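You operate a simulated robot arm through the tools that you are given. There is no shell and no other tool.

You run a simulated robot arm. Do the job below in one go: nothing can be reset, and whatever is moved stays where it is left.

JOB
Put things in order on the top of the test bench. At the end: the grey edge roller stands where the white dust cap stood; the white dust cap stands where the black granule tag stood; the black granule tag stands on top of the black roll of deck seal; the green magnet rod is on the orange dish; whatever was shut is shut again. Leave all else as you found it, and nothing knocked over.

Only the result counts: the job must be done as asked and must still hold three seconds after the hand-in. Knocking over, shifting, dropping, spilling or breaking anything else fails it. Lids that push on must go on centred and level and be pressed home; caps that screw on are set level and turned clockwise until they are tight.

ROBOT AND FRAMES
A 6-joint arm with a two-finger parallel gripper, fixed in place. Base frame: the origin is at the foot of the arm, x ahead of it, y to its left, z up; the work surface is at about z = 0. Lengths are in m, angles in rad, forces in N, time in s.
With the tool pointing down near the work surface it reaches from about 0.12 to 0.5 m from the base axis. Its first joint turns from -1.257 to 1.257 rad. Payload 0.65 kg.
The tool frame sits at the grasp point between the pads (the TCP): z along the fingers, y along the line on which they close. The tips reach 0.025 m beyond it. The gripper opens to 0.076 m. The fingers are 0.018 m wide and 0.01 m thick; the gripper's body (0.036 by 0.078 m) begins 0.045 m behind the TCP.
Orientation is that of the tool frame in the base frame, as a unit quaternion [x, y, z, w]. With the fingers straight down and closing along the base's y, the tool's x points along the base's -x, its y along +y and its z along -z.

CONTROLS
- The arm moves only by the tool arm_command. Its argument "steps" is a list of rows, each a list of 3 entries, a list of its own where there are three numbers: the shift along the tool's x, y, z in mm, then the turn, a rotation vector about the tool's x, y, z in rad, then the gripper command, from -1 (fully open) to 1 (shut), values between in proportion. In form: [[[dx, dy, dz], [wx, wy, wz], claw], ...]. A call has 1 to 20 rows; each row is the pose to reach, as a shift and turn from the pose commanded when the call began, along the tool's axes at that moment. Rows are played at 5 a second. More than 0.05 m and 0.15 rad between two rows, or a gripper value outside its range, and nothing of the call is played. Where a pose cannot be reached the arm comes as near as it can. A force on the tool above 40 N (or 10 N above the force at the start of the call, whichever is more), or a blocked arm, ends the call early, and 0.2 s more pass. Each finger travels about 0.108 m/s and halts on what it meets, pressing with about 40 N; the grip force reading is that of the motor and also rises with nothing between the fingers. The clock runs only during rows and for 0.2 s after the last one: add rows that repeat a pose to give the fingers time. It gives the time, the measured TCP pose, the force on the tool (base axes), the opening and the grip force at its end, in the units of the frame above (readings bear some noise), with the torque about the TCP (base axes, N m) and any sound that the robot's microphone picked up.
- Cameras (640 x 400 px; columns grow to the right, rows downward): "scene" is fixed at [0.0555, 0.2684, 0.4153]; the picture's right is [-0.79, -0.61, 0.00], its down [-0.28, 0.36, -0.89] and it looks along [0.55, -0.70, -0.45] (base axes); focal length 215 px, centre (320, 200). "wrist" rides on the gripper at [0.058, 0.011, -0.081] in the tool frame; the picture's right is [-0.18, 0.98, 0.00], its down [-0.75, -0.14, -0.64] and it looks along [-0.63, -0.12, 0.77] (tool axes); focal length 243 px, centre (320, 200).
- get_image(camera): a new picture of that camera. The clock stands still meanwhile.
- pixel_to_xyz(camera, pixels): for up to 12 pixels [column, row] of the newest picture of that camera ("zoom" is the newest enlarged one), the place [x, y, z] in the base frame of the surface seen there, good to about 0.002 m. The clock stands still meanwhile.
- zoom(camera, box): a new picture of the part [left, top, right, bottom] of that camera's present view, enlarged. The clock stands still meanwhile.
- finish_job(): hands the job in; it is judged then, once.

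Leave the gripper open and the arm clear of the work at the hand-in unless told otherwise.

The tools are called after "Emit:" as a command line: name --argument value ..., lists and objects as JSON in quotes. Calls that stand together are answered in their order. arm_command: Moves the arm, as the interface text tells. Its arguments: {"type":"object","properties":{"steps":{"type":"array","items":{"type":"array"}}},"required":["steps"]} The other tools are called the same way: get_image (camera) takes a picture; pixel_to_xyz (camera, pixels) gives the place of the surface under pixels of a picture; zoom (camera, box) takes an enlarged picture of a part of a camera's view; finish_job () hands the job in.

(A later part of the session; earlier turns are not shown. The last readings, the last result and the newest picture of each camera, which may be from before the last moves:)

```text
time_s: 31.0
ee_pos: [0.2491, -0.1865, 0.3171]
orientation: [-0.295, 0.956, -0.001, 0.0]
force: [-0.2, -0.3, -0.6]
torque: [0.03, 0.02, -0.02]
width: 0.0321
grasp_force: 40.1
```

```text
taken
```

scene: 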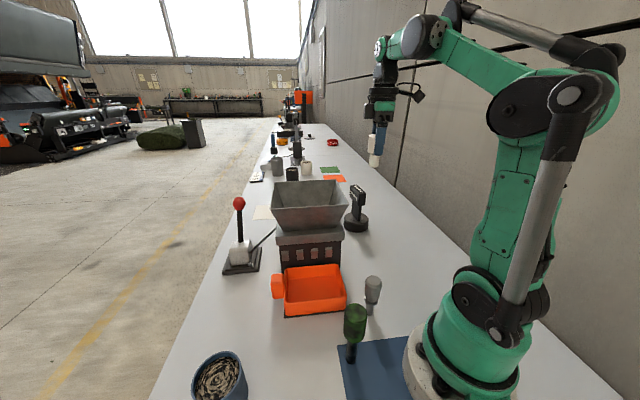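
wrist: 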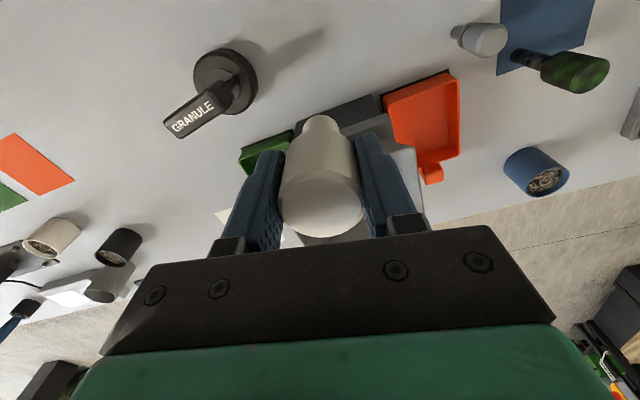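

Now I cross to about (0.27,0.08) at the same height while turning the gripper back to yaw ≈ -0.65.

Emit:
arm_command --steps '[[[-19, 23, 0], [0, 0, 0.138], 1], [[-37, 46, 0], [0, 0, 0.277], 1], [[-56, 69, 0], [0, 0, 0.415], 1], [[-75, 92, 0], [0, 0, 0.554], 1], [[-93, 116, 0], [0, 0, 0.692], 1], [[-112, 139, 0], [0, 0, 0.831], 1], [[-131, 162, 0], [0, 0, 0.969], 1], [[-149, 185, 0], [0, 0, 1.108], 1], [[-168, 208, 0], [0, 0, 1.246], 1], [[-168, 208, 0], [0, 0, 1.246], 1]]'

Emit:
get_image --camera "wrist"

```text
time_s: 33.2
ee_pos: [0.273, 0.0853, 0.3184]
orientation: [0.318, 0.948, -0.001, 0.001]
force: [-0.2, -0.2, -0.7]
torque: [-0.01, 0.02, 0.0]
width: 0.0322
grasp_force: 39.6
```

```text
taken
```

wrist: 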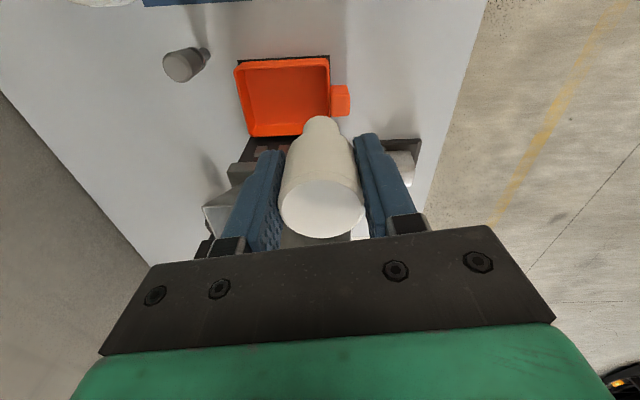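

Now I move out and down to above the tag's old spot (0.405,0.115), at TCP z≈0.12.

Emit:
arm_command --steps '[[[-18, 21, 30], [0, 0, 0], 1], [[-35, 41, 60], [0, 0, 0], 1], [[-53, 62, 90], [0, 0, 0], 1], [[-70, 83, 120], [0, 0, 0], 1], [[-87, 103, 150], [0, 0, 0], 1], [[-87, 103, 180], [0, 0, 0], 1], [[-87, 103, 198], [0, 0, 0], 1], [[-87, 103, 198], [0, 0, 0], 1]]'

Emit:
arm_command --steps '[[[0, 0, 0], [0, 0, 0], 1]]'

Emit:
get_image --camera "wrist"

Emit:
zoom --camera "scene" --box '[180, 180, 340, 320]'

```text
time_s: 35.0
ee_pos: [0.4037, 0.1121, 0.1212]
orientation: [0.318, 0.948, 0.0, 0.0]
force: [0.2, -0.2, -0.6]
torque: [-0.02, -0.03, 0.0]
width: 0.0323
grasp_force: 39.6
```

```text
time_s: 35.4
ee_pos: [0.4035, 0.1121, 0.121]
orientation: [0.318, 0.948, -0.001, 0.001]
force: [-0.1, -0.3, -0.5]
torque: [-0.04, 0.0, 0.02]
width: 0.0322
grasp_force: 40.6
```

```text
taken
```

wrist: 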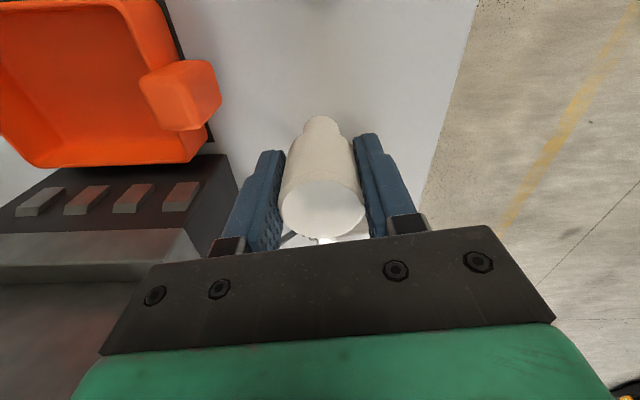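

```text
2.86 times, centred on (260, 250) of scene
```

zoom: 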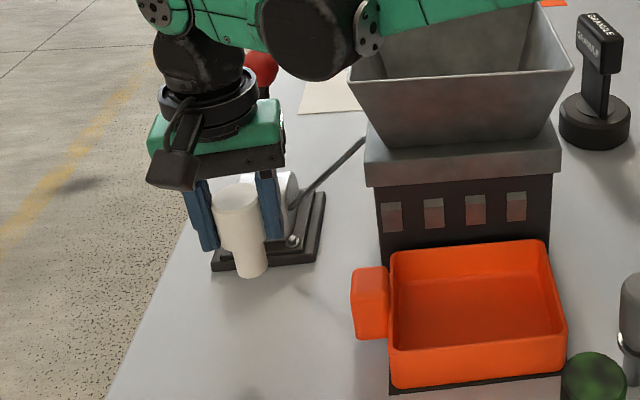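

I correct by +3 mm along the tool's y to reach (0.405,0.115), then lower to TCP z≈0.062, just above the surface.

Emit:
arm_command --steps '[[[0.5, 3, 10], [0, 0, 0], 1], [[0.5, 3, 25], [0, 0, 0], 1], [[0.5, 3, 40], [0, 0, 0], 1], [[0.5, 3, 52], [0, 0, 0], 1], [[0.5, 3, 58], [0, 0, 0], 1], [[0.5, 3, 58], [0, 0, 0], 1]]'

Emit:
zoom --camera "scene" --box '[200, 220, 290, 310]'

```text
time_s: 36.8
ee_pos: [0.4054, 0.1163, 0.0618]
orientation: [0.318, 0.948, 0.0, 0.0]
force: [0.0, 0.7, -0.5]
torque: [-0.02, -0.02, 0.0]
width: 0.032
grasp_force: 40.1
```

```text
4.44 times, centred on (245, 265) of scene
```

zoom: 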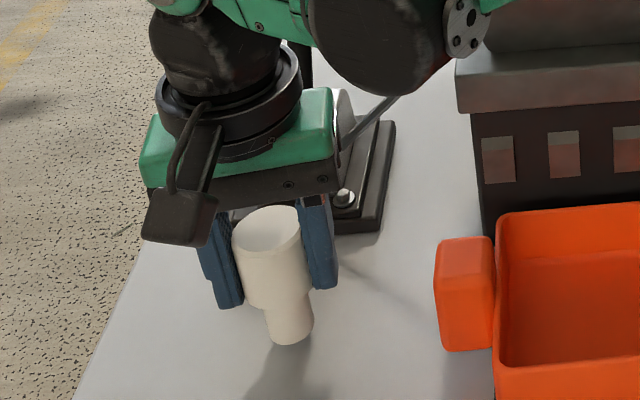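

Now I lower in sub-millimetre steps until contact.

Emit:
arm_command --steps '[[[0, 0, 1], [0, 0, 0], 1], [[0, 0, 2], [0, 0, 0], 1], [[0, 0, 3], [0, 0, 0], 1], [[0, 0, 3], [0, 0, 0], 1]]'

Emit:
arm_command --steps '[[[0, 0, 0.6], [0, 0, 0], 1], [[0, 0, 1.2], [0, 0, 0], 1], [[0, 0, 1.2], [0, 0, 0], 1]]'

```text
time_s: 37.8
ee_pos: [0.4064, 0.1161, 0.0598]
orientation: [0.318, 0.948, -0.002, 0.0]
force: [0.7, -0.3, 0.8]
torque: [0.01, -0.01, 0.01]
width: 0.0317
grasp_force: 40.1
```

```text
time_s: 38.6
ee_pos: [0.4055, 0.1147, 0.0596]
orientation: [0.319, 0.948, -0.002, 0.001]
force: [0.1, 0.1, -0.4]
torque: [-0.01, -0.05, -0.02]
width: 0.0322
grasp_force: 40.1
```

Emit:
arm_command --steps '[[[0, 0, 0.6], [0, 0, 0], 1], [[0, 0, 1.2], [0, 0, 0], 1], [[0, 0, 1.2], [0, 0, 0], 1]]'

Emit:
zoom --camera "scene" --box '[215, 250, 275, 310]'

```text
time_s: 39.4
ee_pos: [0.4058, 0.1156, 0.0576]
orientation: [0.319, 0.948, -0.002, 0.0]
force: [-0.3, 0.1, -0.7]
torque: [-0.03, 0.0, -0.02]
width: 0.0319
grasp_force: 40.3
```

```text
6.67 times, centred on (245, 280) of scene
```

zoom: 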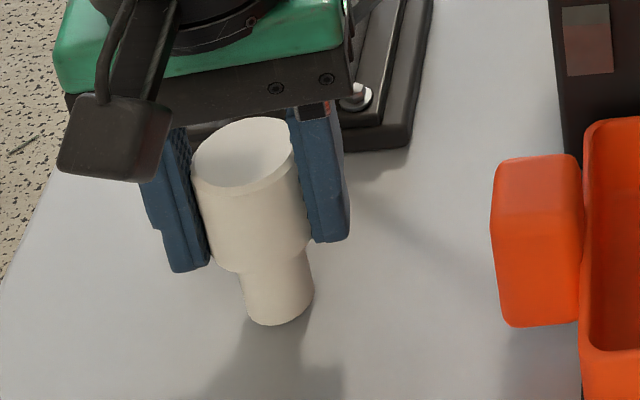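

Still no contact. I continue stepping down.

Emit:
arm_command --steps '[[[0, 0, 0.6], [0, 0, 0], 1], [[0, 0, 1.2], [0, 0, 0], 1], [[0, 0, 1.2], [0, 0, 0], 1]]'

```text
time_s: 40.2
ee_pos: [0.4061, 0.1157, 0.0554]
orientation: [0.319, 0.948, -0.002, 0.0]
force: [0.2, 0.2, 15.4]
torque: [-0.07, -0.01, 0.0]
width: 0.0318
grasp_force: 40.1
```

Contact is made (15 N). I ease up 0.6 mm and open slowly.

Emit:
arm_command --steps '[[[0, 0, -0.6], [0, 0, 0], 1], [[0, 0, -0.6], [0, 0, 0], 0.5], [[0, 0, -0.6], [0, 0, 0], 0.17], [[0, 0, -0.6], [0, 0, 0], 0.13], [[0, 0, -0.6], [0, 0, 0], 0.08], [[0, 0, -0.6], [0, 0, 0], 0], [[0, 0, -0.6], [0, 0, 0], -0.15], [[0, 0, -0.6], [0, 0, 0], -0.4], [[0, 0, -0.6], [0, 0, 0], -0.6], [[0, 0, -0.6], [0, 0, 0], -0.6]]'

Emit:
get_image --camera "wrist"

Emit:
zoom --camera "scene" --box '[200, 220, 290, 310]'

```text
time_s: 42.4
ee_pos: [0.4064, 0.1151, 0.0559]
orientation: [0.318, 0.948, -0.001, 0.001]
force: [0.4, 0.1, -0.7]
torque: [-0.04, 0.0, 0.0]
width: 0.0608
grasp_force: 0.1
```

```text
taken
```

wrist: 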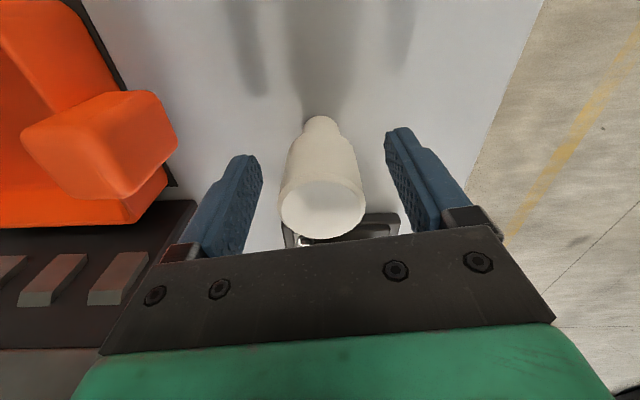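

```text
4.44 times, centred on (245, 265) of scene
```

zoom: 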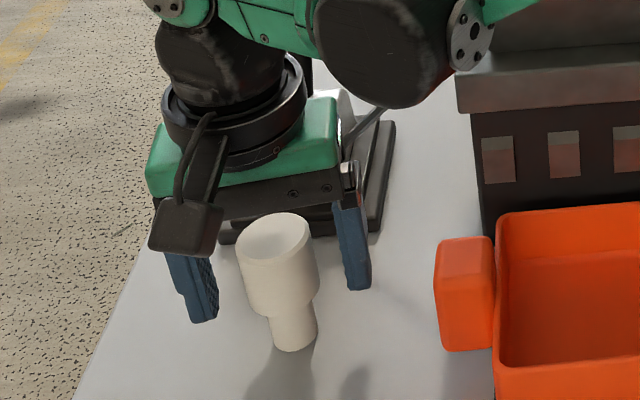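

The cap stands free. I rise straight up and then pull inward.

Emit:
arm_command --steps '[[[0, 0, -10], [0, 0, 0], -0.6], [[0, 0, -40], [0, 0, 0], -0.6], [[0, 0, -80], [0, 0, 0], -0.8], [[0, 0, -120], [0, 0, 0], -1], [[0, 0, -160], [0, 0, 0], -1], [[25, -15, -190], [0, 0, 0], -1], [[50, -30, -220], [0, 0, 0], -1], [[75, -45, -240], [0, 0, 0], -1], [[75, -45, -240], [0, 0, 0], -1]]'

Emit:
get_image --camera "scene"

Emit:
get_image --camera "wrist"

```text
time_s: 44.4
ee_pos: [0.3209, 0.1259, 0.2976]
orientation: [0.318, 0.948, -0.001, 0.0]
force: [0.4, -0.3, -0.1]
torque: [0.0, -0.01, -0.01]
width: 0.0762
grasp_force: 0.1
```

```text
taken
```

scene: 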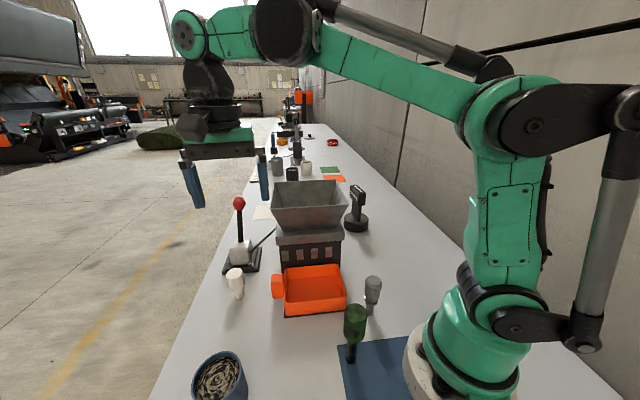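

```text
taken
```

wrist: 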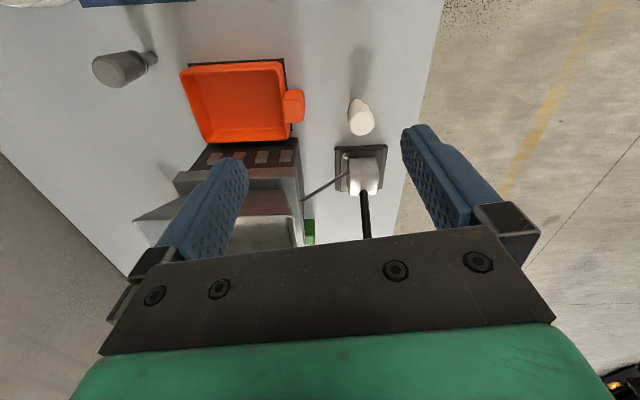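

The white cap stands at the tag's old spot. Next is the grey roller; I zoom on it and the green rod in the scene view.

Emit:
zoom --camera "scene" --box '[335, 265, 400, 370]'

Emit:
zoom --camera "wrist" --box '[60, 30, 200, 110]'

```text
3.81 times, centred on (368, 318) of scene
```

zoom: 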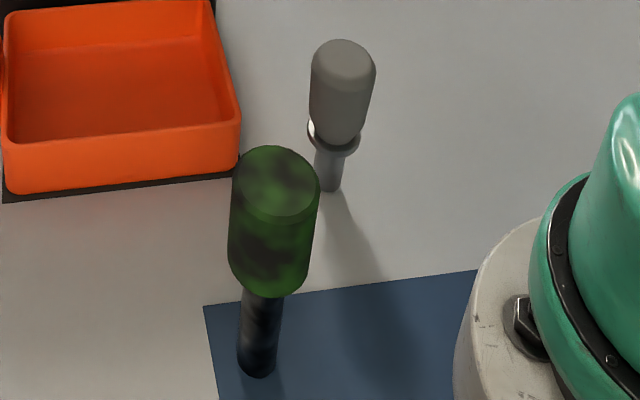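

```text
4.57 times, centred on (130, 70) of wrist
```

zoom: 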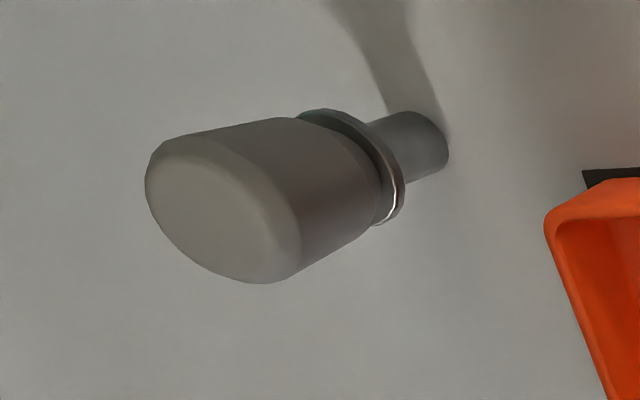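

I measure the roller, rod, tray rim, and base column surfaces.

Emit:
pixel_to_xyz --camera "wrist" --pixels '[[103, 70], [112, 73], [140, 60], [153, 60], [120, 62], [146, 54], [185, 68], [283, 65], [288, 137], [203, 142], [235, 95], [300, 105]]'

Emit:
zoom --camera "scene" --box '[335, 265, 400, 370]'

Emit:
pixel_to_xyz --camera "zoom" --pixels '[[345, 55], [315, 80], [372, 85], [330, 185], [342, 145], [275, 180], [232, 190], [318, 200], [258, 370], [240, 115], [230, 165], [15, 190]]'

Emit:
pixel_to_xyz --camera "scene" --pixels '[[408, 360], [425, 340], [440, 310], [450, 290], [455, 370], [432, 360], [400, 370], [470, 265]]'

```text
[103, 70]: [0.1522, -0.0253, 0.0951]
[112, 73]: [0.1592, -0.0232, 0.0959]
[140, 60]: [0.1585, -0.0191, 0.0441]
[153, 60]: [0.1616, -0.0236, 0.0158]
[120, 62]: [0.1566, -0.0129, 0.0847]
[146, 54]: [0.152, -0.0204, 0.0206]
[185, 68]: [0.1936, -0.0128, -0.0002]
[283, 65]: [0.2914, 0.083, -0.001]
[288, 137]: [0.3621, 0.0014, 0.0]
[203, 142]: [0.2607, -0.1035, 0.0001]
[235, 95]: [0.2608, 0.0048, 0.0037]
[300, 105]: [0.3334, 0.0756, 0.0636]
```

```text
3.81 times, centred on (368, 318) of scene
```

zoom: 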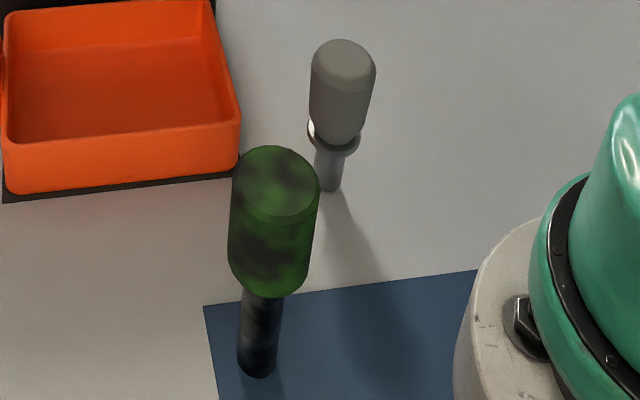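

```text
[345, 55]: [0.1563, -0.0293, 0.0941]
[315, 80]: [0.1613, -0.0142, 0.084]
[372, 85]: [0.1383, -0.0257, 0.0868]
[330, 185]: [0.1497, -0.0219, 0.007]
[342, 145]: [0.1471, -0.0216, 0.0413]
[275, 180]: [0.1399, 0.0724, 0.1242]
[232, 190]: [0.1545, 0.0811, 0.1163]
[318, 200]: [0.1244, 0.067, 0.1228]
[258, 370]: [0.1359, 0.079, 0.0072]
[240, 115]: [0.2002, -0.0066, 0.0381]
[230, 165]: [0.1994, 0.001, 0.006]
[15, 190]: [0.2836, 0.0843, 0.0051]
```

```text
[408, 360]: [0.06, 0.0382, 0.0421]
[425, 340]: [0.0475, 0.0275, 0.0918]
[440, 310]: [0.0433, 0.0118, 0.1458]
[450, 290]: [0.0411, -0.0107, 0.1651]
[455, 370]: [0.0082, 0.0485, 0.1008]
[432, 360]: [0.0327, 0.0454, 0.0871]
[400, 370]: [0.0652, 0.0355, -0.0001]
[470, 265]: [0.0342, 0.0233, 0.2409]
```

The roller is at ≈(0.154,-0.024), its top at 0.096. I move above it with the fingers closing along y (yaw 0), at z≈0.2.

Emit:
arm_command --steps '[[[7, -36, 0], [0, 0, -0.108], -1], [[14, -73, 0], [0, 0, -0.215], -1], [[21, -110, 0], [0, 0, -0.323], -1], [[29, -147, 0], [0, 0, -0.431], -1], [[36, -183, 0], [0, 0, -0.538], -1], [[43, -220, 0], [0, 0, -0.646], -1], [[43, -220, 40], [0, 0, -0.646], -1], [[43, -220, 80], [0, 0, -0.646], -1], [[43, -220, 105], [0, 0, -0.646], -1], [[43, -220, 105], [0, 0, -0.646], -1]]'

Emit:
get_image --camera "wrist"

Emit:
get_image --camera "scene"

```text
time_s: 46.6
ee_pos: [0.1524, -0.026, 0.1941]
orientation: [0.0, 1.0, 0.0, 0.0]
force: [0.3, -0.3, -0.2]
torque: [0.0, 0.02, 0.01]
width: 0.0759
grasp_force: 0.1
```

```text
taken
```

wrist: 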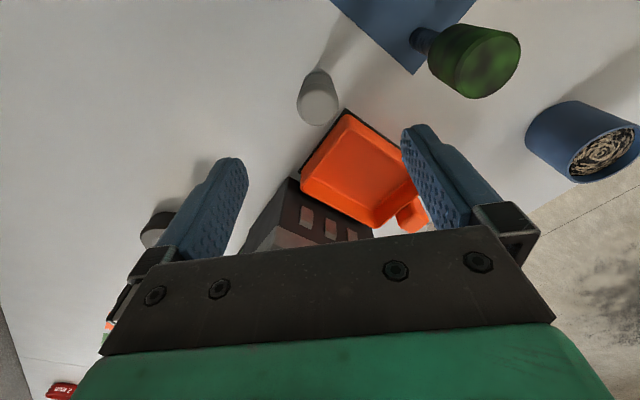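

```text
taken
```

scene: 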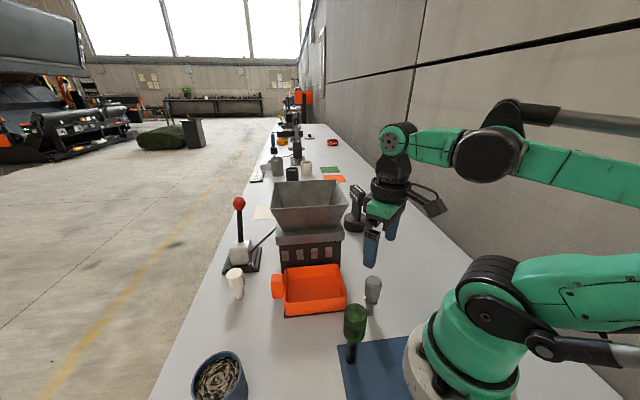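

The roller appears at (317,98). I zoom to measure its centre.

Emit:
zoom --camera "wrist" --box '[270, 55, 370, 135]'

Emit:
pixel_to_xyz --camera "wrist" --pixels '[[318, 105], [303, 107], [334, 103], [318, 92], [320, 118], [300, 95], [318, 73], [312, 75], [324, 74], [325, 72]]'

```text
5.00 times, centred on (320, 95) of wrist
```

zoom: 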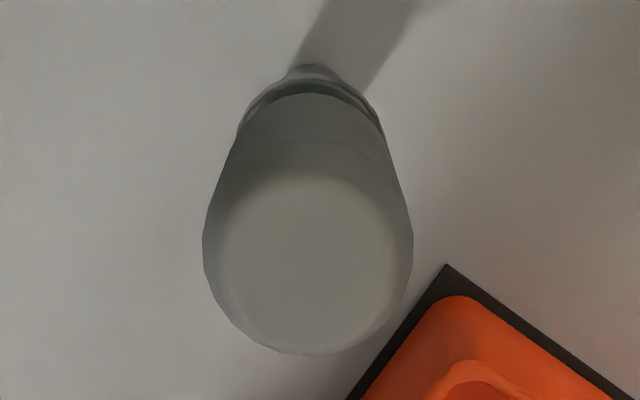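

```text
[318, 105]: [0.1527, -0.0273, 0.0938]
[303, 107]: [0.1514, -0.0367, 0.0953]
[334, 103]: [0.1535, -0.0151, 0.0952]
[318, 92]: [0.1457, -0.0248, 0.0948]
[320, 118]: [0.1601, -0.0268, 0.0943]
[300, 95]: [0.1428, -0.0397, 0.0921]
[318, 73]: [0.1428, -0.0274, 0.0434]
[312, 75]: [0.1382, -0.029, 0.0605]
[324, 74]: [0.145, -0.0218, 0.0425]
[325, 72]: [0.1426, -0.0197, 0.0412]
```

Centre ≈(0.153,-0.027). I shift -1 mm in y and go down to TCP z≈0.080 around the head.

Emit:
arm_command --steps '[[[0, -1, 20], [0, 0, 0], -1], [[0, -1, 50], [0, 0, 0], -1], [[0, -1, 80], [0, 0, 0], -1], [[0, -1, 105], [0, 0, 0], -1], [[0, -1, 114], [0, 0, 0], -1], [[0, -1, 114], [0, 0, 0], -1]]'

Emit:
get_image --camera "wrist"

Emit:
zoom --camera "scene" --box '[320, 230, 440, 330]'

```text
time_s: 48.0
ee_pos: [0.1529, -0.0263, 0.0775]
orientation: [0.0, 1.0, -0.001, 0.0]
force: [0.9, 0.4, 0.0]
torque: [-0.02, -0.02, -0.01]
width: 0.076
grasp_force: 0.1
```

```text
taken
```

wrist: 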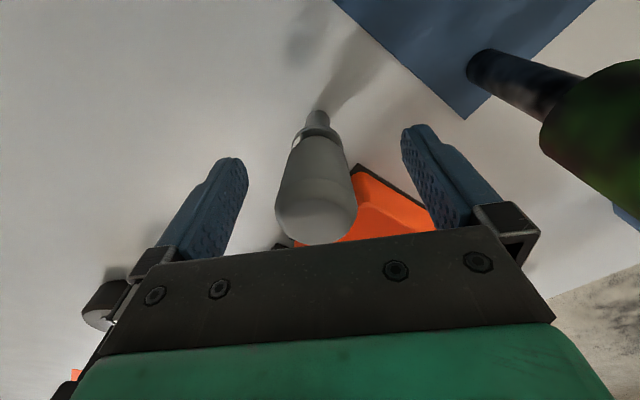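

```text
4.00 times, centred on (380, 280) of scene
```

zoom: 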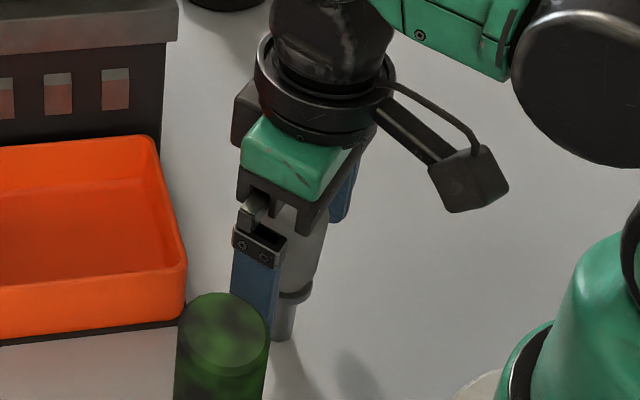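

The head is between the fingers, ~1 mm off. I correct by -1.3 mm and close slowly.

Emit:
arm_command --steps '[[[0, -1.3, 0], [0, 0, 0], -1], [[0, -1.3, 0], [0, 0, 0], -0.3], [[0, -1.3, 0], [0, 0, 0], -0.05], [[0, -1.3, 0], [0, 0, 0], 0.05], [[0, -1.3, 0], [0, 0, 0], 0.12], [[0, -1.3, 0], [0, 0, 0], 0.2], [[0, -1.3, 0], [0, 0, 0], 0.3], [[0, -1.3, 0], [0, 0, 0], 0.6], [[0, -1.3, 0], [0, 0, 0], 1], [[0, -1.3, 0], [0, 0, 0], 1]]'

Emit:
get_image --camera "wrist"

Emit:
zoom --camera "scene" --box '[320, 230, 440, 330]'

```text
time_s: 50.2
ee_pos: [0.1505, -0.0273, 0.0773]
orientation: [0.0, 1.0, -0.001, 0.001]
force: [-0.1, 0.1, 0.9]
torque: [-0.02, -0.02, -0.04]
width: 0.0302
grasp_force: 39.6
```

```text
taken
```

wrist: 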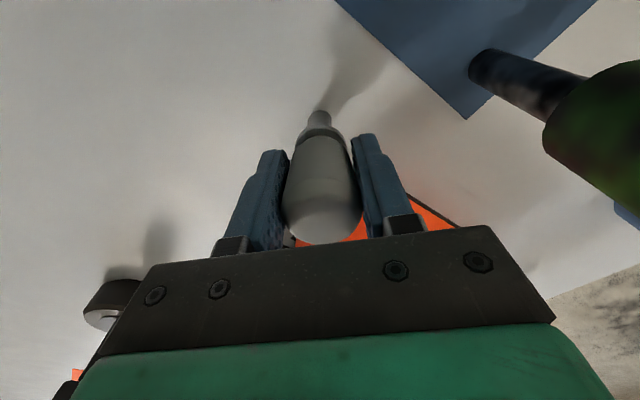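

```text
4.00 times, centred on (380, 280) of scene
```

zoom: 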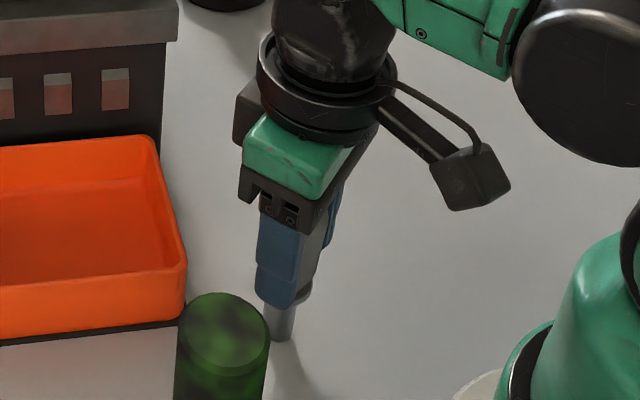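

It is held (width 0.0302). I check where the roller axis lies relative to the TCP by measuring the top face and stem.

Emit:
pixel_to_xyz --camera "wrist" --pixels '[[323, 200], [325, 220], [327, 240], [290, 215], [360, 205], [318, 118], [312, 125], [327, 123], [320, 135]]'

Emit:
zoom --camera "wrist" --box '[260, 90, 390, 250]'

```text
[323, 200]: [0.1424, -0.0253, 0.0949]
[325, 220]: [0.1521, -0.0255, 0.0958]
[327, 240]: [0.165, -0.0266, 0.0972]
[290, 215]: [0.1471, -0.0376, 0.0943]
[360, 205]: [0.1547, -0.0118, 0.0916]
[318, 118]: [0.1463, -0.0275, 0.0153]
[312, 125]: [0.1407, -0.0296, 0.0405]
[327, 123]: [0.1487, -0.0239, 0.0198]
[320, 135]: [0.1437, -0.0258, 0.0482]
```

```text
2.50 times, centred on (325, 170) of wrist
```

zoom: 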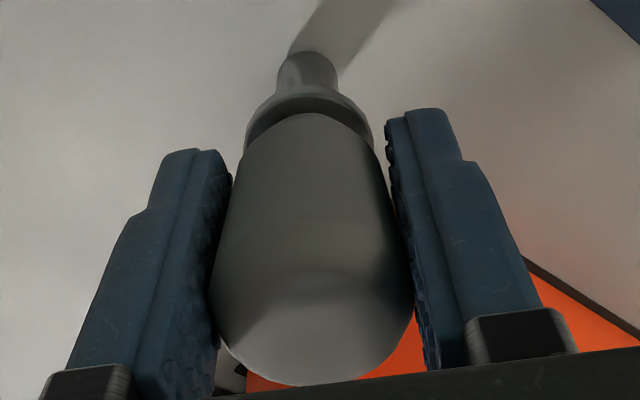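

The roller axis lies within ~1 mm of the TCP. I lift to z≈0.17, then travel to above the cap's old spot (0.2515,-0.182) while turning to yaw +0.6.

Emit:
arm_command --steps '[[[0, 0, -5], [0, 0, 0], 1], [[0, 0, -30], [0, 0, 0], 1], [[0, 0, -65], [0, 0, 0], 1], [[0, 0, -95], [0, 0, 0], 1], [[-20, -31, -95], [0, 0, -0.12], 1], [[-39, -62, -95], [0, 0, -0.24], 1], [[-59, -93, -95], [0, 0, -0.36], 1], [[-79, -124, -95], [0, 0, -0.48], 1], [[-98.7, -155.3, -95], [0, 0, -0.6], 1], [[-98.7, -155.3, -95], [0, 0, -0.6], 1]]'

Emit:
arm_command --steps '[[[0, 0, 0], [0, 0, 0], 1]]'

Emit:
get_image --camera "wrist"

Emit:
get_image --camera "scene"

```text
time_s: 52.4
ee_pos: [0.2527, -0.1877, 0.1754]
orientation: [-0.296, 0.955, 0.0, 0.0]
force: [-0.5, -0.8, 0.6]
torque: [-0.04, -0.02, 0.02]
width: 0.0302
grasp_force: 40.1
```

```text
time_s: 52.8
ee_pos: [0.2525, -0.1865, 0.1744]
orientation: [-0.295, 0.956, -0.001, 0.0]
force: [0.5, 0.3, -1.1]
torque: [0.0, -0.03, 0.0]
width: 0.0303
grasp_force: 40.1
```

```text
taken
```

wrist: 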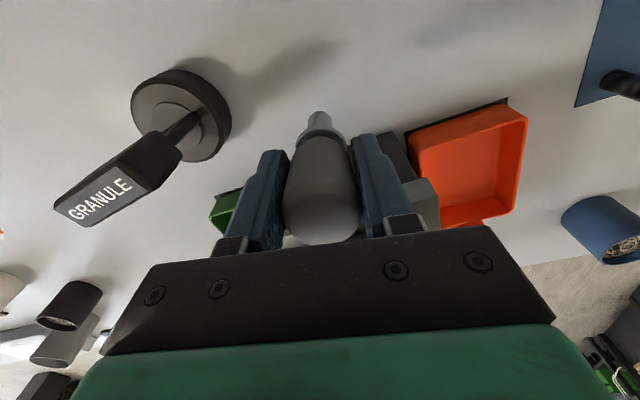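

```text
taken
```

scene: 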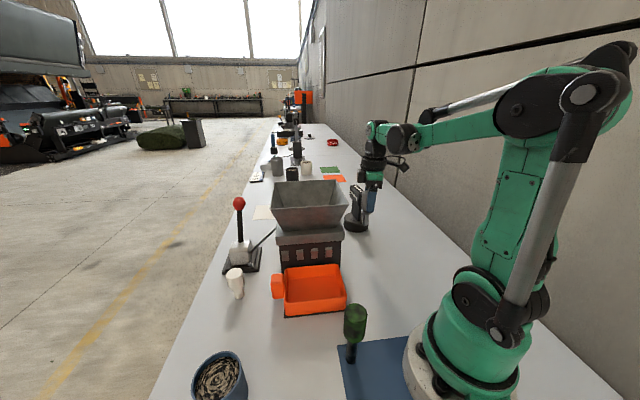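

The TCP reads (0.2526,-0.187), ~4 mm off in y. I correct by +4.3 mm along tool y while going down to z≈0.088.

Emit:
arm_command --steps '[[[-0.8, 4.3, 10], [0, 0, 0], 1], [[-0.8, 4.3, 35], [0, 0, 0], 1], [[-0.8, 4.3, 60], [0, 0, 0], 1], [[-0.8, 4.3, 80], [0, 0, 0], 1], [[-0.8, 4.3, 88], [0, 0, 0], 1], [[-0.8, 4.3, 88], [0, 0, 0], 1]]'

Emit:
arm_command --steps '[[[0, 0, 0], [0, 0, 0], 1]]'

Emit:
arm_command --steps '[[[0, 0, 0], [0, 0, 0], 1]]'

Emit:
get_image --camera "wrist"

Emit:
zoom --camera "scene" --box '[320, 190, 410, 270]'

```text
time_s: 54.2
ee_pos: [0.2507, -0.1797, 0.0845]
orientation: [-0.295, 0.956, -0.001, 0.001]
force: [0.4, 1.0, -0.4]
torque: [0.0, 0.0, 0.0]
width: 0.0305
grasp_force: 40.0
```

```text
time_s: 54.6
ee_pos: [0.2498, -0.1793, 0.0862]
orientation: [-0.294, 0.956, -0.001, 0.0]
force: [-0.5, 0.1, -1.1]
torque: [0.01, -0.04, 0.02]
width: 0.0303
grasp_force: 39.6
```

```text
time_s: 55.0
ee_pos: [0.2494, -0.1799, 0.0837]
orientation: [-0.295, 0.955, -0.001, 0.0]
force: [0.2, -0.7, -0.8]
torque: [0.0, -0.02, -0.04]
width: 0.0307
grasp_force: 40.2
```

```text
taken
```

wrist: 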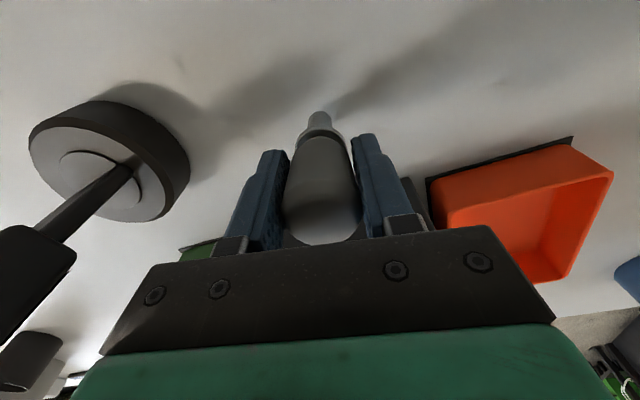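

```text
5.00 times, centred on (365, 230) of scene
```

zoom: 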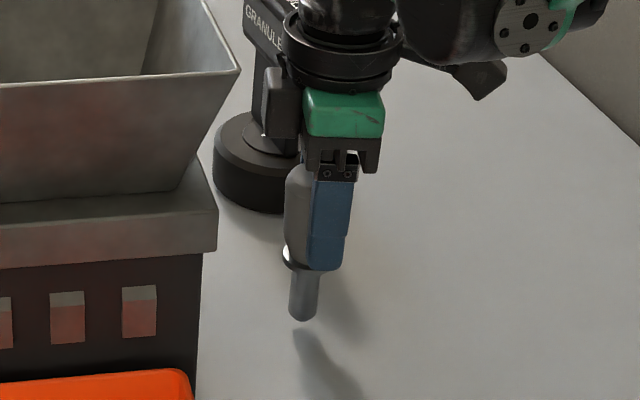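

Comparing with the cap's original pixel position, I need about (-0.0005,-0.0022). I correct and lower to just above contact.

Emit:
arm_command --steps '[[[1.5, -2, 0], [0, 0, 0], 1], [[1.5, -2, 2], [0, 0, 0], 1], [[1.5, -2, 4], [0, 0, 0], 1], [[1.5, -2, 4], [0, 0, 0], 1]]'

Emit:
arm_command --steps '[[[0, 0, 0.6], [0, 0, 0], 1], [[0, 0, 1.2], [0, 0, 0], 1], [[0, 0, 1.2], [0, 0, 0], 1]]'

Emit:
zoom --camera "scene" --box '[336, 200, 376, 262]'

```text
time_s: 56.0
ee_pos: [0.2487, -0.1823, 0.0815]
orientation: [-0.295, 0.955, 0.0, 0.001]
force: [0.2, -0.5, -0.8]
torque: [0.01, -0.02, -0.01]
width: 0.0302
grasp_force: 40.4
```

```text
time_s: 56.8
ee_pos: [0.2475, -0.1825, 0.0784]
orientation: [-0.295, 0.956, -0.001, 0.001]
force: [-1.0, -1.8, -1.6]
torque: [-0.01, 0.03, 0.02]
width: 0.0304
grasp_force: 39.7
```

```text
6.45 times, centred on (356, 231) of scene
```

zoom: 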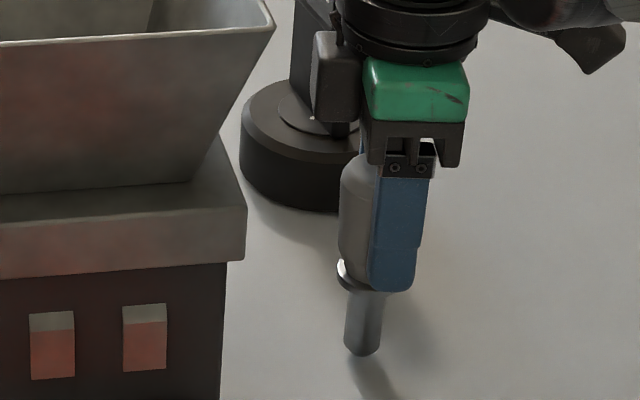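

The roller's base is within ~1.5 mm of the cap's old footprint. I make a final 1 mm correction and step down to contact.

Emit:
arm_command --steps '[[[-1, 0, 0], [0, 0, 0], 1], [[-1, 0, 0.6], [0, 0, 0], 1], [[-1, 0, 1.2], [0, 0, 0], 1], [[-1, 0, 1.2], [0, 0, 0], 1]]'

```text
time_s: 57.8
ee_pos: [0.2489, -0.1812, 0.0778]
orientation: [-0.295, 0.956, -0.001, 0.0]
force: [-0.1, 0.0, -1.0]
torque: [0.02, 0.01, 0.03]
width: 0.0301
grasp_force: 40.3
```

Emit:
arm_command --steps '[[[0, 0, 0.6], [0, 0, 0], 1], [[0, 0, 1.1], [0, 0, 0], 1], [[0, 0, 1.1], [0, 0, 0], 1]]'

```text
time_s: 58.6
ee_pos: [0.2503, -0.1817, 0.0781]
orientation: [-0.295, 0.956, -0.001, 0.001]
force: [0.0, 0.0, -1.4]
torque: [-0.01, 0.01, 0.02]
width: 0.0301
grasp_force: 39.6
```

No contact yet, so I continue.

Emit:
arm_command --steps '[[[0, 0, 0.6], [0, 0, 0], 1], [[0, 0, 1.1], [0, 0, 0], 1], [[0, 0, 1.1], [0, 0, 0], 1]]'

Emit:
zoom --camera "scene" --box '[336, 200, 376, 262]'

```text
time_s: 59.4
ee_pos: [0.2477, -0.1813, 0.0771]
orientation: [-0.295, 0.956, -0.001, 0.0]
force: [-0.2, 0.6, -0.5]
torque: [0.0, -0.01, 0.01]
width: 0.03
grasp_force: 40.1
```

```text
6.45 times, centred on (356, 231) of scene
```

zoom: 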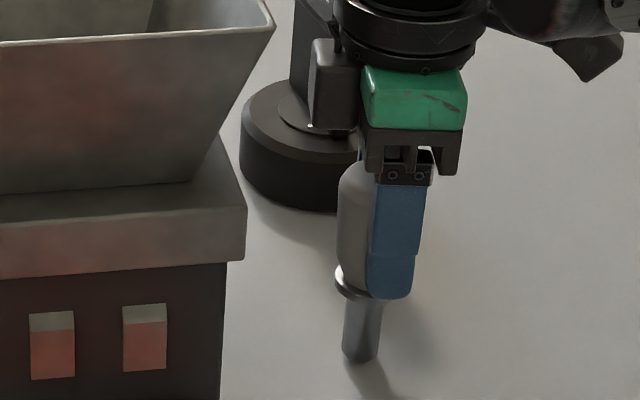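

Emit:
arm_command --steps '[[[0, 0, 0.5], [0, 0, 0], 1], [[0, 0, 0.9], [0, 0, 0], 1], [[0, 0, 0.9], [0, 0, 0], 1]]'

```text
time_s: 59.9
ee_pos: [0.2481, -0.1804, 0.0761]
orientation: [-0.295, 0.955, -0.001, 0.0]
force: [-0.1, 0.5, 16.0]
torque: [0.12, -0.05, 0.0]
width: 0.0301
grasp_force: 40.2
stopped in row 2: the force on the tool passed its limit at 46 N (the readings are from after the stop); the commanded pose is now the measured one
```

Contact is made, and the call stopped on force with 16 N remaining. I ease up 0.7 mm and open slowly.

Emit:
arm_command --steps '[[[0, 0, -0.4], [0, 0, 0], 1], [[0, 0, -0.7], [0, 0, 0], 1]]'

Emit:
zoom --camera "scene" --box '[336, 200, 376, 262]'

```text
time_s: 60.5
ee_pos: [0.2488, -0.1812, 0.0771]
orientation: [-0.295, 0.955, -0.001, 0.0]
force: [0.5, -0.6, -0.8]
torque: [0.0, 0.01, 0.0]
width: 0.0302
grasp_force: 39.7
```

```text
6.45 times, centred on (356, 231) of scene
```

zoom: 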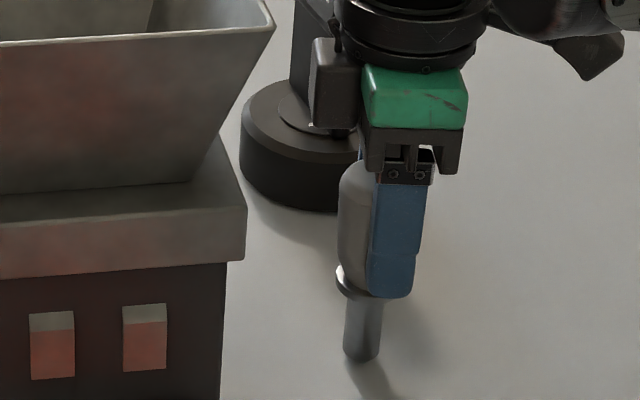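

Force is back to zero, so it hovers at most a few tenths of a mm. I lower 0.4 mm and open slowly.

Emit:
arm_command --steps '[[[0, 0, 0.4], [0, 0, 0], 1], [[0, 0, 0.4], [0, 0, 0], 0.5], [[0, 0, 0.4], [0, 0, 0], 0.22], [[0, 0, 0.4], [0, 0, 0], 0.18], [[0, 0, 0.4], [0, 0, 0], 0.13], [[0, 0, 0.4], [0, 0, 0], 0.05], [[0, 0, 0.4], [0, 0, 0], -0.1], [[0, 0, 0.4], [0, 0, 0], -0.4], [[0, 0, 0.4], [0, 0, 0], -0.6], [[0, 0, 0.4], [0, 0, 0], -0.6]]'

Emit:
get_image --camera "wrist"

Emit:
zoom --camera "scene" --box '[336, 200, 376, 262]'

```text
time_s: 62.7
ee_pos: [0.2491, -0.1815, 0.077]
orientation: [-0.295, 0.955, -0.001, -0.001]
force: [0.0, -0.4, -0.6]
torque: [0.0, 0.0, 0.0]
width: 0.0611
grasp_force: 0.1
```

```text
taken
```

wrist: 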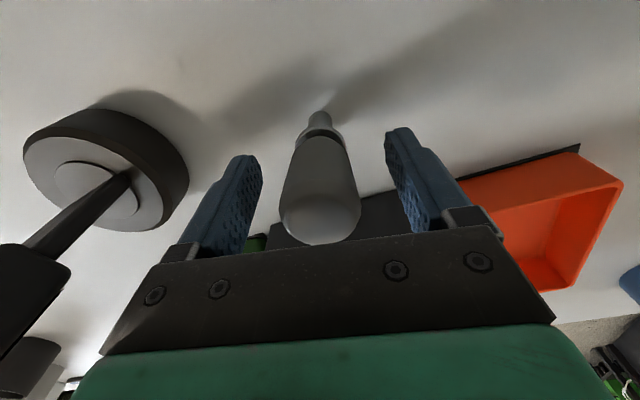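

```text
6.45 times, centred on (356, 231) of scene
```

zoom: 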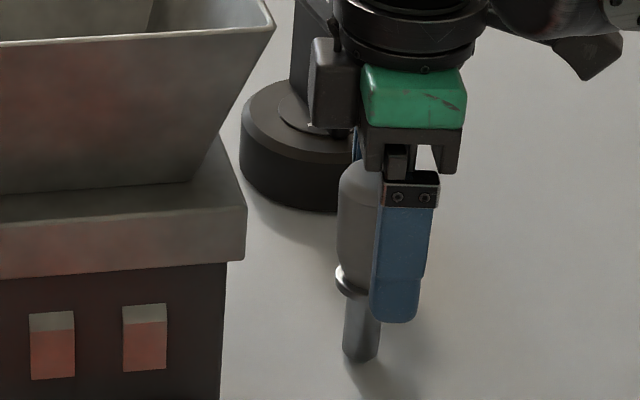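

The roller stands free where the cap was. I rise to z≈0.23, then move to above the green rod (≈(0.14,0.073)) turning to yaw -0.5.

Emit:
arm_command --steps '[[[0, 0, -10], [0, 0, 0], -0.6], [[0, 0, -40], [0, 0, 0], -0.7], [[0, 0, -80], [0, 0, 0], -0.9], [[0, 0, -120], [0, 0, 0], -1], [[0, 0, -153], [0, 0, 0], -1], [[-7, 34, -153], [0, 0, 0.137], -1], [[-14, 68, -153], [0, 0, 0.275], -1], [[-20, 102, -153], [0, 0, 0.412], -1], [[-27, 136, -153], [0, 0, 0.55], -1], [[-34, 170, -153], [0, 0, 0.687], -1], [[-40, 204, -153], [0, 0, 0.825], -1], [[-47, 238, -153], [0, 0, 0.962], -1], [[-54, 272, -150], [0, 0, 1.1], -1], [[-54, 272, -145], [0, 0, 1.1], -1], [[-54, 272, -145], [0, 0, 1.1], -1]]'

Emit:
get_image --camera "wrist"

Emit:
get_image --camera "scene"

```text
time_s: 65.9
ee_pos: [0.1384, 0.0742, 0.2227]
orientation: [0.249, 0.969, 0.0, 0.0]
force: [-0.5, 0.3, 0.9]
torque: [-0.02, -0.03, 0.02]
width: 0.0759
grasp_force: 0.2
```

```text
taken
```

wrist: 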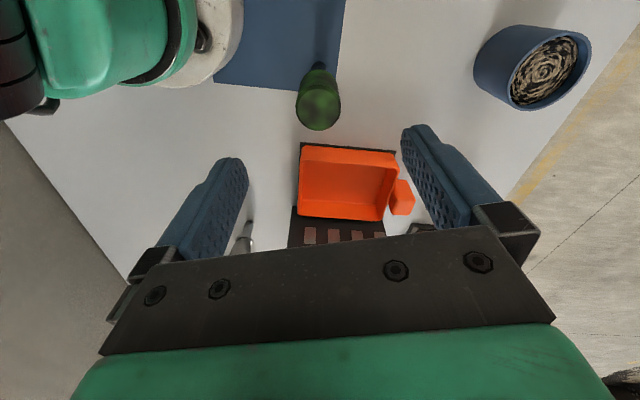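

```text
taken
```

scene: 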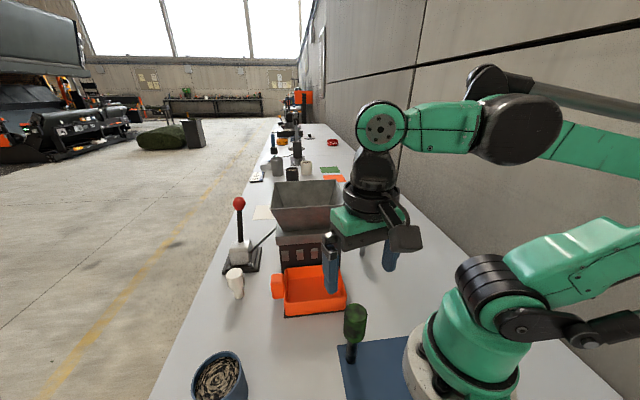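

The rod is seen at (318,107). I zoom on the rod and tray and measure.

Emit:
zoom --camera "wrist" --box '[260, 55, 420, 245]'

Emit:
pixel_to_xyz --camera "wrist" --pixels '[[318, 112], [302, 114], [335, 110], [318, 98], [318, 125], [318, 70], [302, 147], [395, 153], [388, 218], [300, 214], [345, 185], [403, 195]]'

```text
2.11 times, centred on (340, 150) of wrist
```

zoom: 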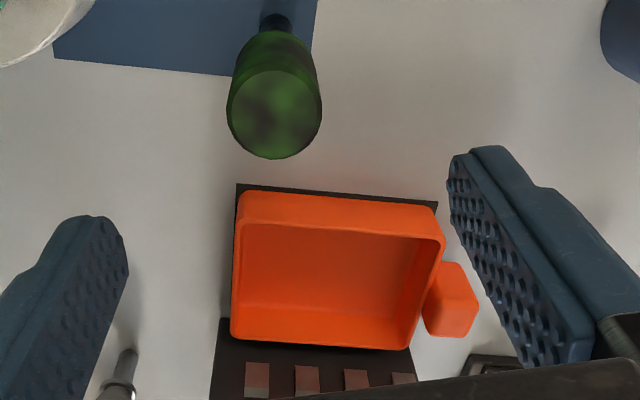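

```text
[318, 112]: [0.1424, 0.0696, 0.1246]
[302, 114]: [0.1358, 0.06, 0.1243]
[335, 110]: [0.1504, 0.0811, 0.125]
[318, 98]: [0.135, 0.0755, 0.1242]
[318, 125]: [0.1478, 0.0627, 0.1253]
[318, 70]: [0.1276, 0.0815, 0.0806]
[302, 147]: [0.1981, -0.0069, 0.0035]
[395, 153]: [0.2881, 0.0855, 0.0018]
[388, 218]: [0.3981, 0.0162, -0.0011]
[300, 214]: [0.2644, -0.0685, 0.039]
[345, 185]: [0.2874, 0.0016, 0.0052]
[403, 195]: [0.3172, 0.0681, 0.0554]
```

The rod centre is ≈(0.1415,0.0705), top z≈0.125. I shift by (-4.3,-1.5) mm and go down to TCP z≈0.103.

Emit:
arm_command --steps '[[[-4.3, -1.5, 20], [0, 0, 0], -1], [[-4.3, -1.5, 50], [0, 0, 0], -1], [[-4.3, -1.5, 80], [0, 0, 0], -1], [[-4.3, -1.5, 108], [0, 0, 0], -1], [[-4.3, -1.5, 120], [0, 0, 0], -1], [[-4.3, -1.5, 120], [0, 0, 0], -1]]'

Emit:
get_image --camera "wrist"

Emit:
zoom --camera "scene" --box '[310, 260, 430, 380]'

```text
time_s: 67.3
ee_pos: [0.1404, 0.0709, 0.1043]
orientation: [0.248, 0.969, -0.001, 0.0]
force: [0.1, 0.1, -0.1]
torque: [0.01, 0.0, -0.01]
width: 0.0761
grasp_force: 0.0
```

```text
taken
```

wrist: 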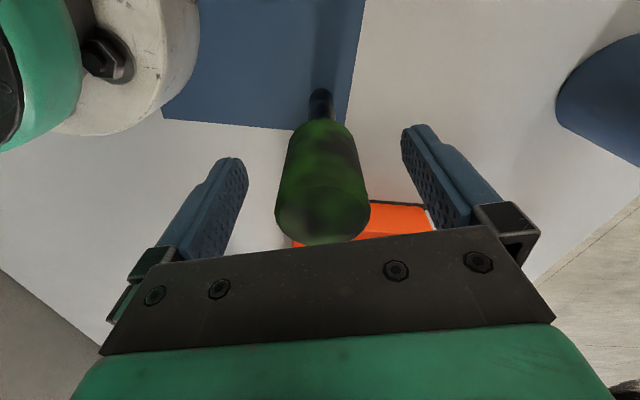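

```text
3.33 times, centred on (370, 320) of scene
```

zoom: 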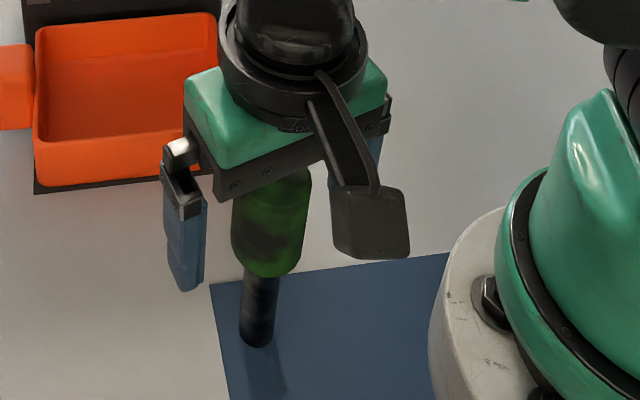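

Well centred. I close slowly on the green head.

Emit:
arm_command --steps '[[[0, 0.5, 0], [0, 0, 0], -0.6], [[0, 0.5, 0], [0, 0, 0], -0.2], [[0, 0.5, 0], [0, 0, 0], -0.05], [[0, 0.5, 0], [0, 0, 0], 0.03], [[0, 0.5, 0], [0, 0, 0], 0.1], [[0, 0.5, 0], [0, 0, 0], 0.2], [[0, 0.5, 0], [0, 0, 0], 0.5], [[0, 0.5, 0], [0, 0, 0], 1], [[0, 0.5, 0], [0, 0, 0], 1]]'

Emit:
get_image --camera "wrist"

```text
time_s: 69.3
ee_pos: [0.1414, 0.0709, 0.1047]
orientation: [0.248, 0.969, -0.001, 0.0]
force: [0.2, 0.2, 0.4]
torque: [-0.01, 0.0, -0.02]
width: 0.0325
grasp_force: 40.3
```

```text
taken
```

wrist: 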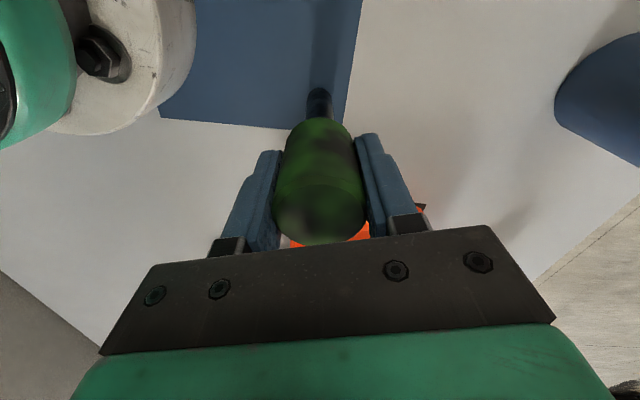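

It is held (width 0.0325). I lift to z≈0.2, then move to over the tray (0.268,0.015) while turning to yaw ≈ -0.89.

Emit:
arm_command --steps '[[[0, 0, -5], [0, 0, 0], 1], [[0, 0, -30], [0, 0, 0], 1], [[0, 0, -65], [0, 0, 0], 1], [[0, 0, -95], [0, 0, 0], 1], [[-34, 3, -95], [0, 0, 0.097], 1], [[-68, 6, -95], [0, 0, 0.194], 1], [[-102, 10, -95], [0, 0, 0.29], 1], [[-137, 13, -95], [0, 0, 0.387], 1], [[-137, 13, -95], [0, 0, 0.387], 1], [[-137, 13, -95], [0, 0, 0.387], 1]]'

Emit:
get_image --camera "wrist"

Emit:
get_image --camera "scene"

```text
time_s: 71.5
ee_pos: [0.2719, 0.0148, 0.1964]
orientation: [0.431, 0.902, -0.001, 0.001]
force: [0.1, 0.3, -1.4]
torque: [0.02, 0.0, 0.0]
width: 0.0324
grasp_force: 39.7
```

```text
taken
```

wrist: 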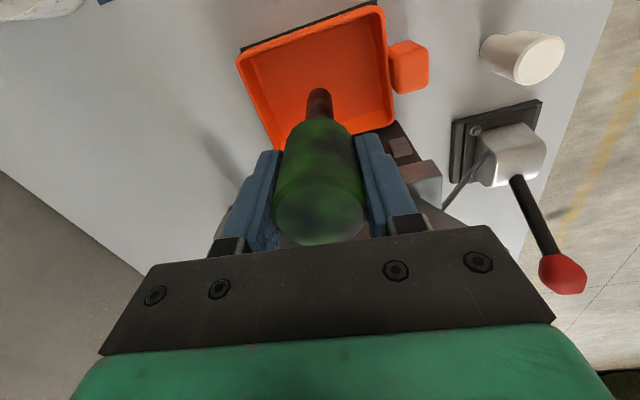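

```text
taken
```

scene: 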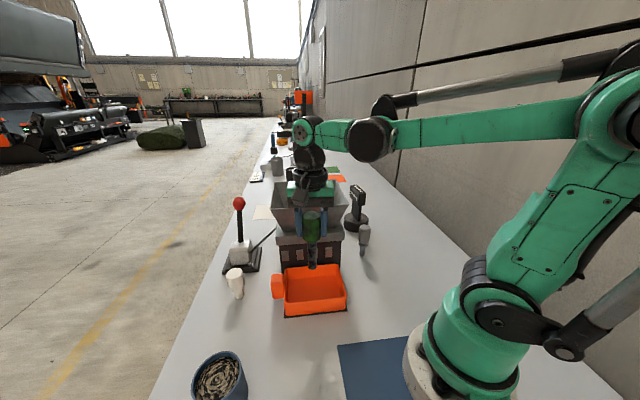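

The rod hangs over the tray. I zoom on the tray to confirm the floor area and clearance.

Emit:
zoom --camera "scene" --box '[265, 230, 355, 320]'

Emit:
pixel_to_xyz --camera "zoom" --pixels '[[150, 340], [370, 320], [160, 200], [345, 180], [250, 330], [250, 260], [345, 300], [170, 310], [140, 220], [570, 200], [380, 190], [340, 235]]'

```text
4.44 times, centred on (310, 275) of scene
```

zoom: 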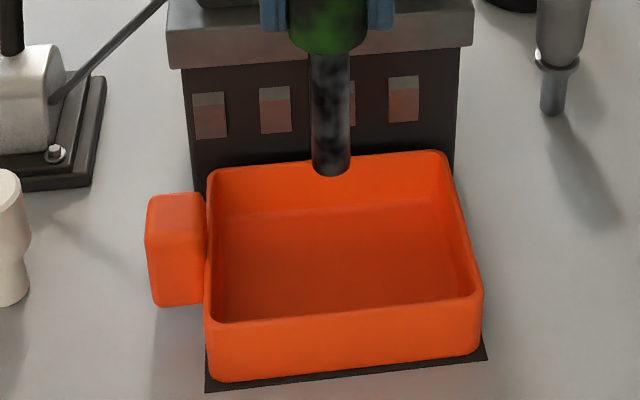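

```text
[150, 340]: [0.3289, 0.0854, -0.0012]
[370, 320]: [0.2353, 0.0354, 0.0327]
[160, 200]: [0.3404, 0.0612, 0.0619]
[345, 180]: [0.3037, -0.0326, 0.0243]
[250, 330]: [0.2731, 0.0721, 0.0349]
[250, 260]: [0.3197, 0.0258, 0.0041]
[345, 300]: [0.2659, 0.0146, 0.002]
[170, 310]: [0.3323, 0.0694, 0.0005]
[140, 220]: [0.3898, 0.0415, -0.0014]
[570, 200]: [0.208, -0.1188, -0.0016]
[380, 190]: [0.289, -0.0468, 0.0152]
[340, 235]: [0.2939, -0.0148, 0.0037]
```

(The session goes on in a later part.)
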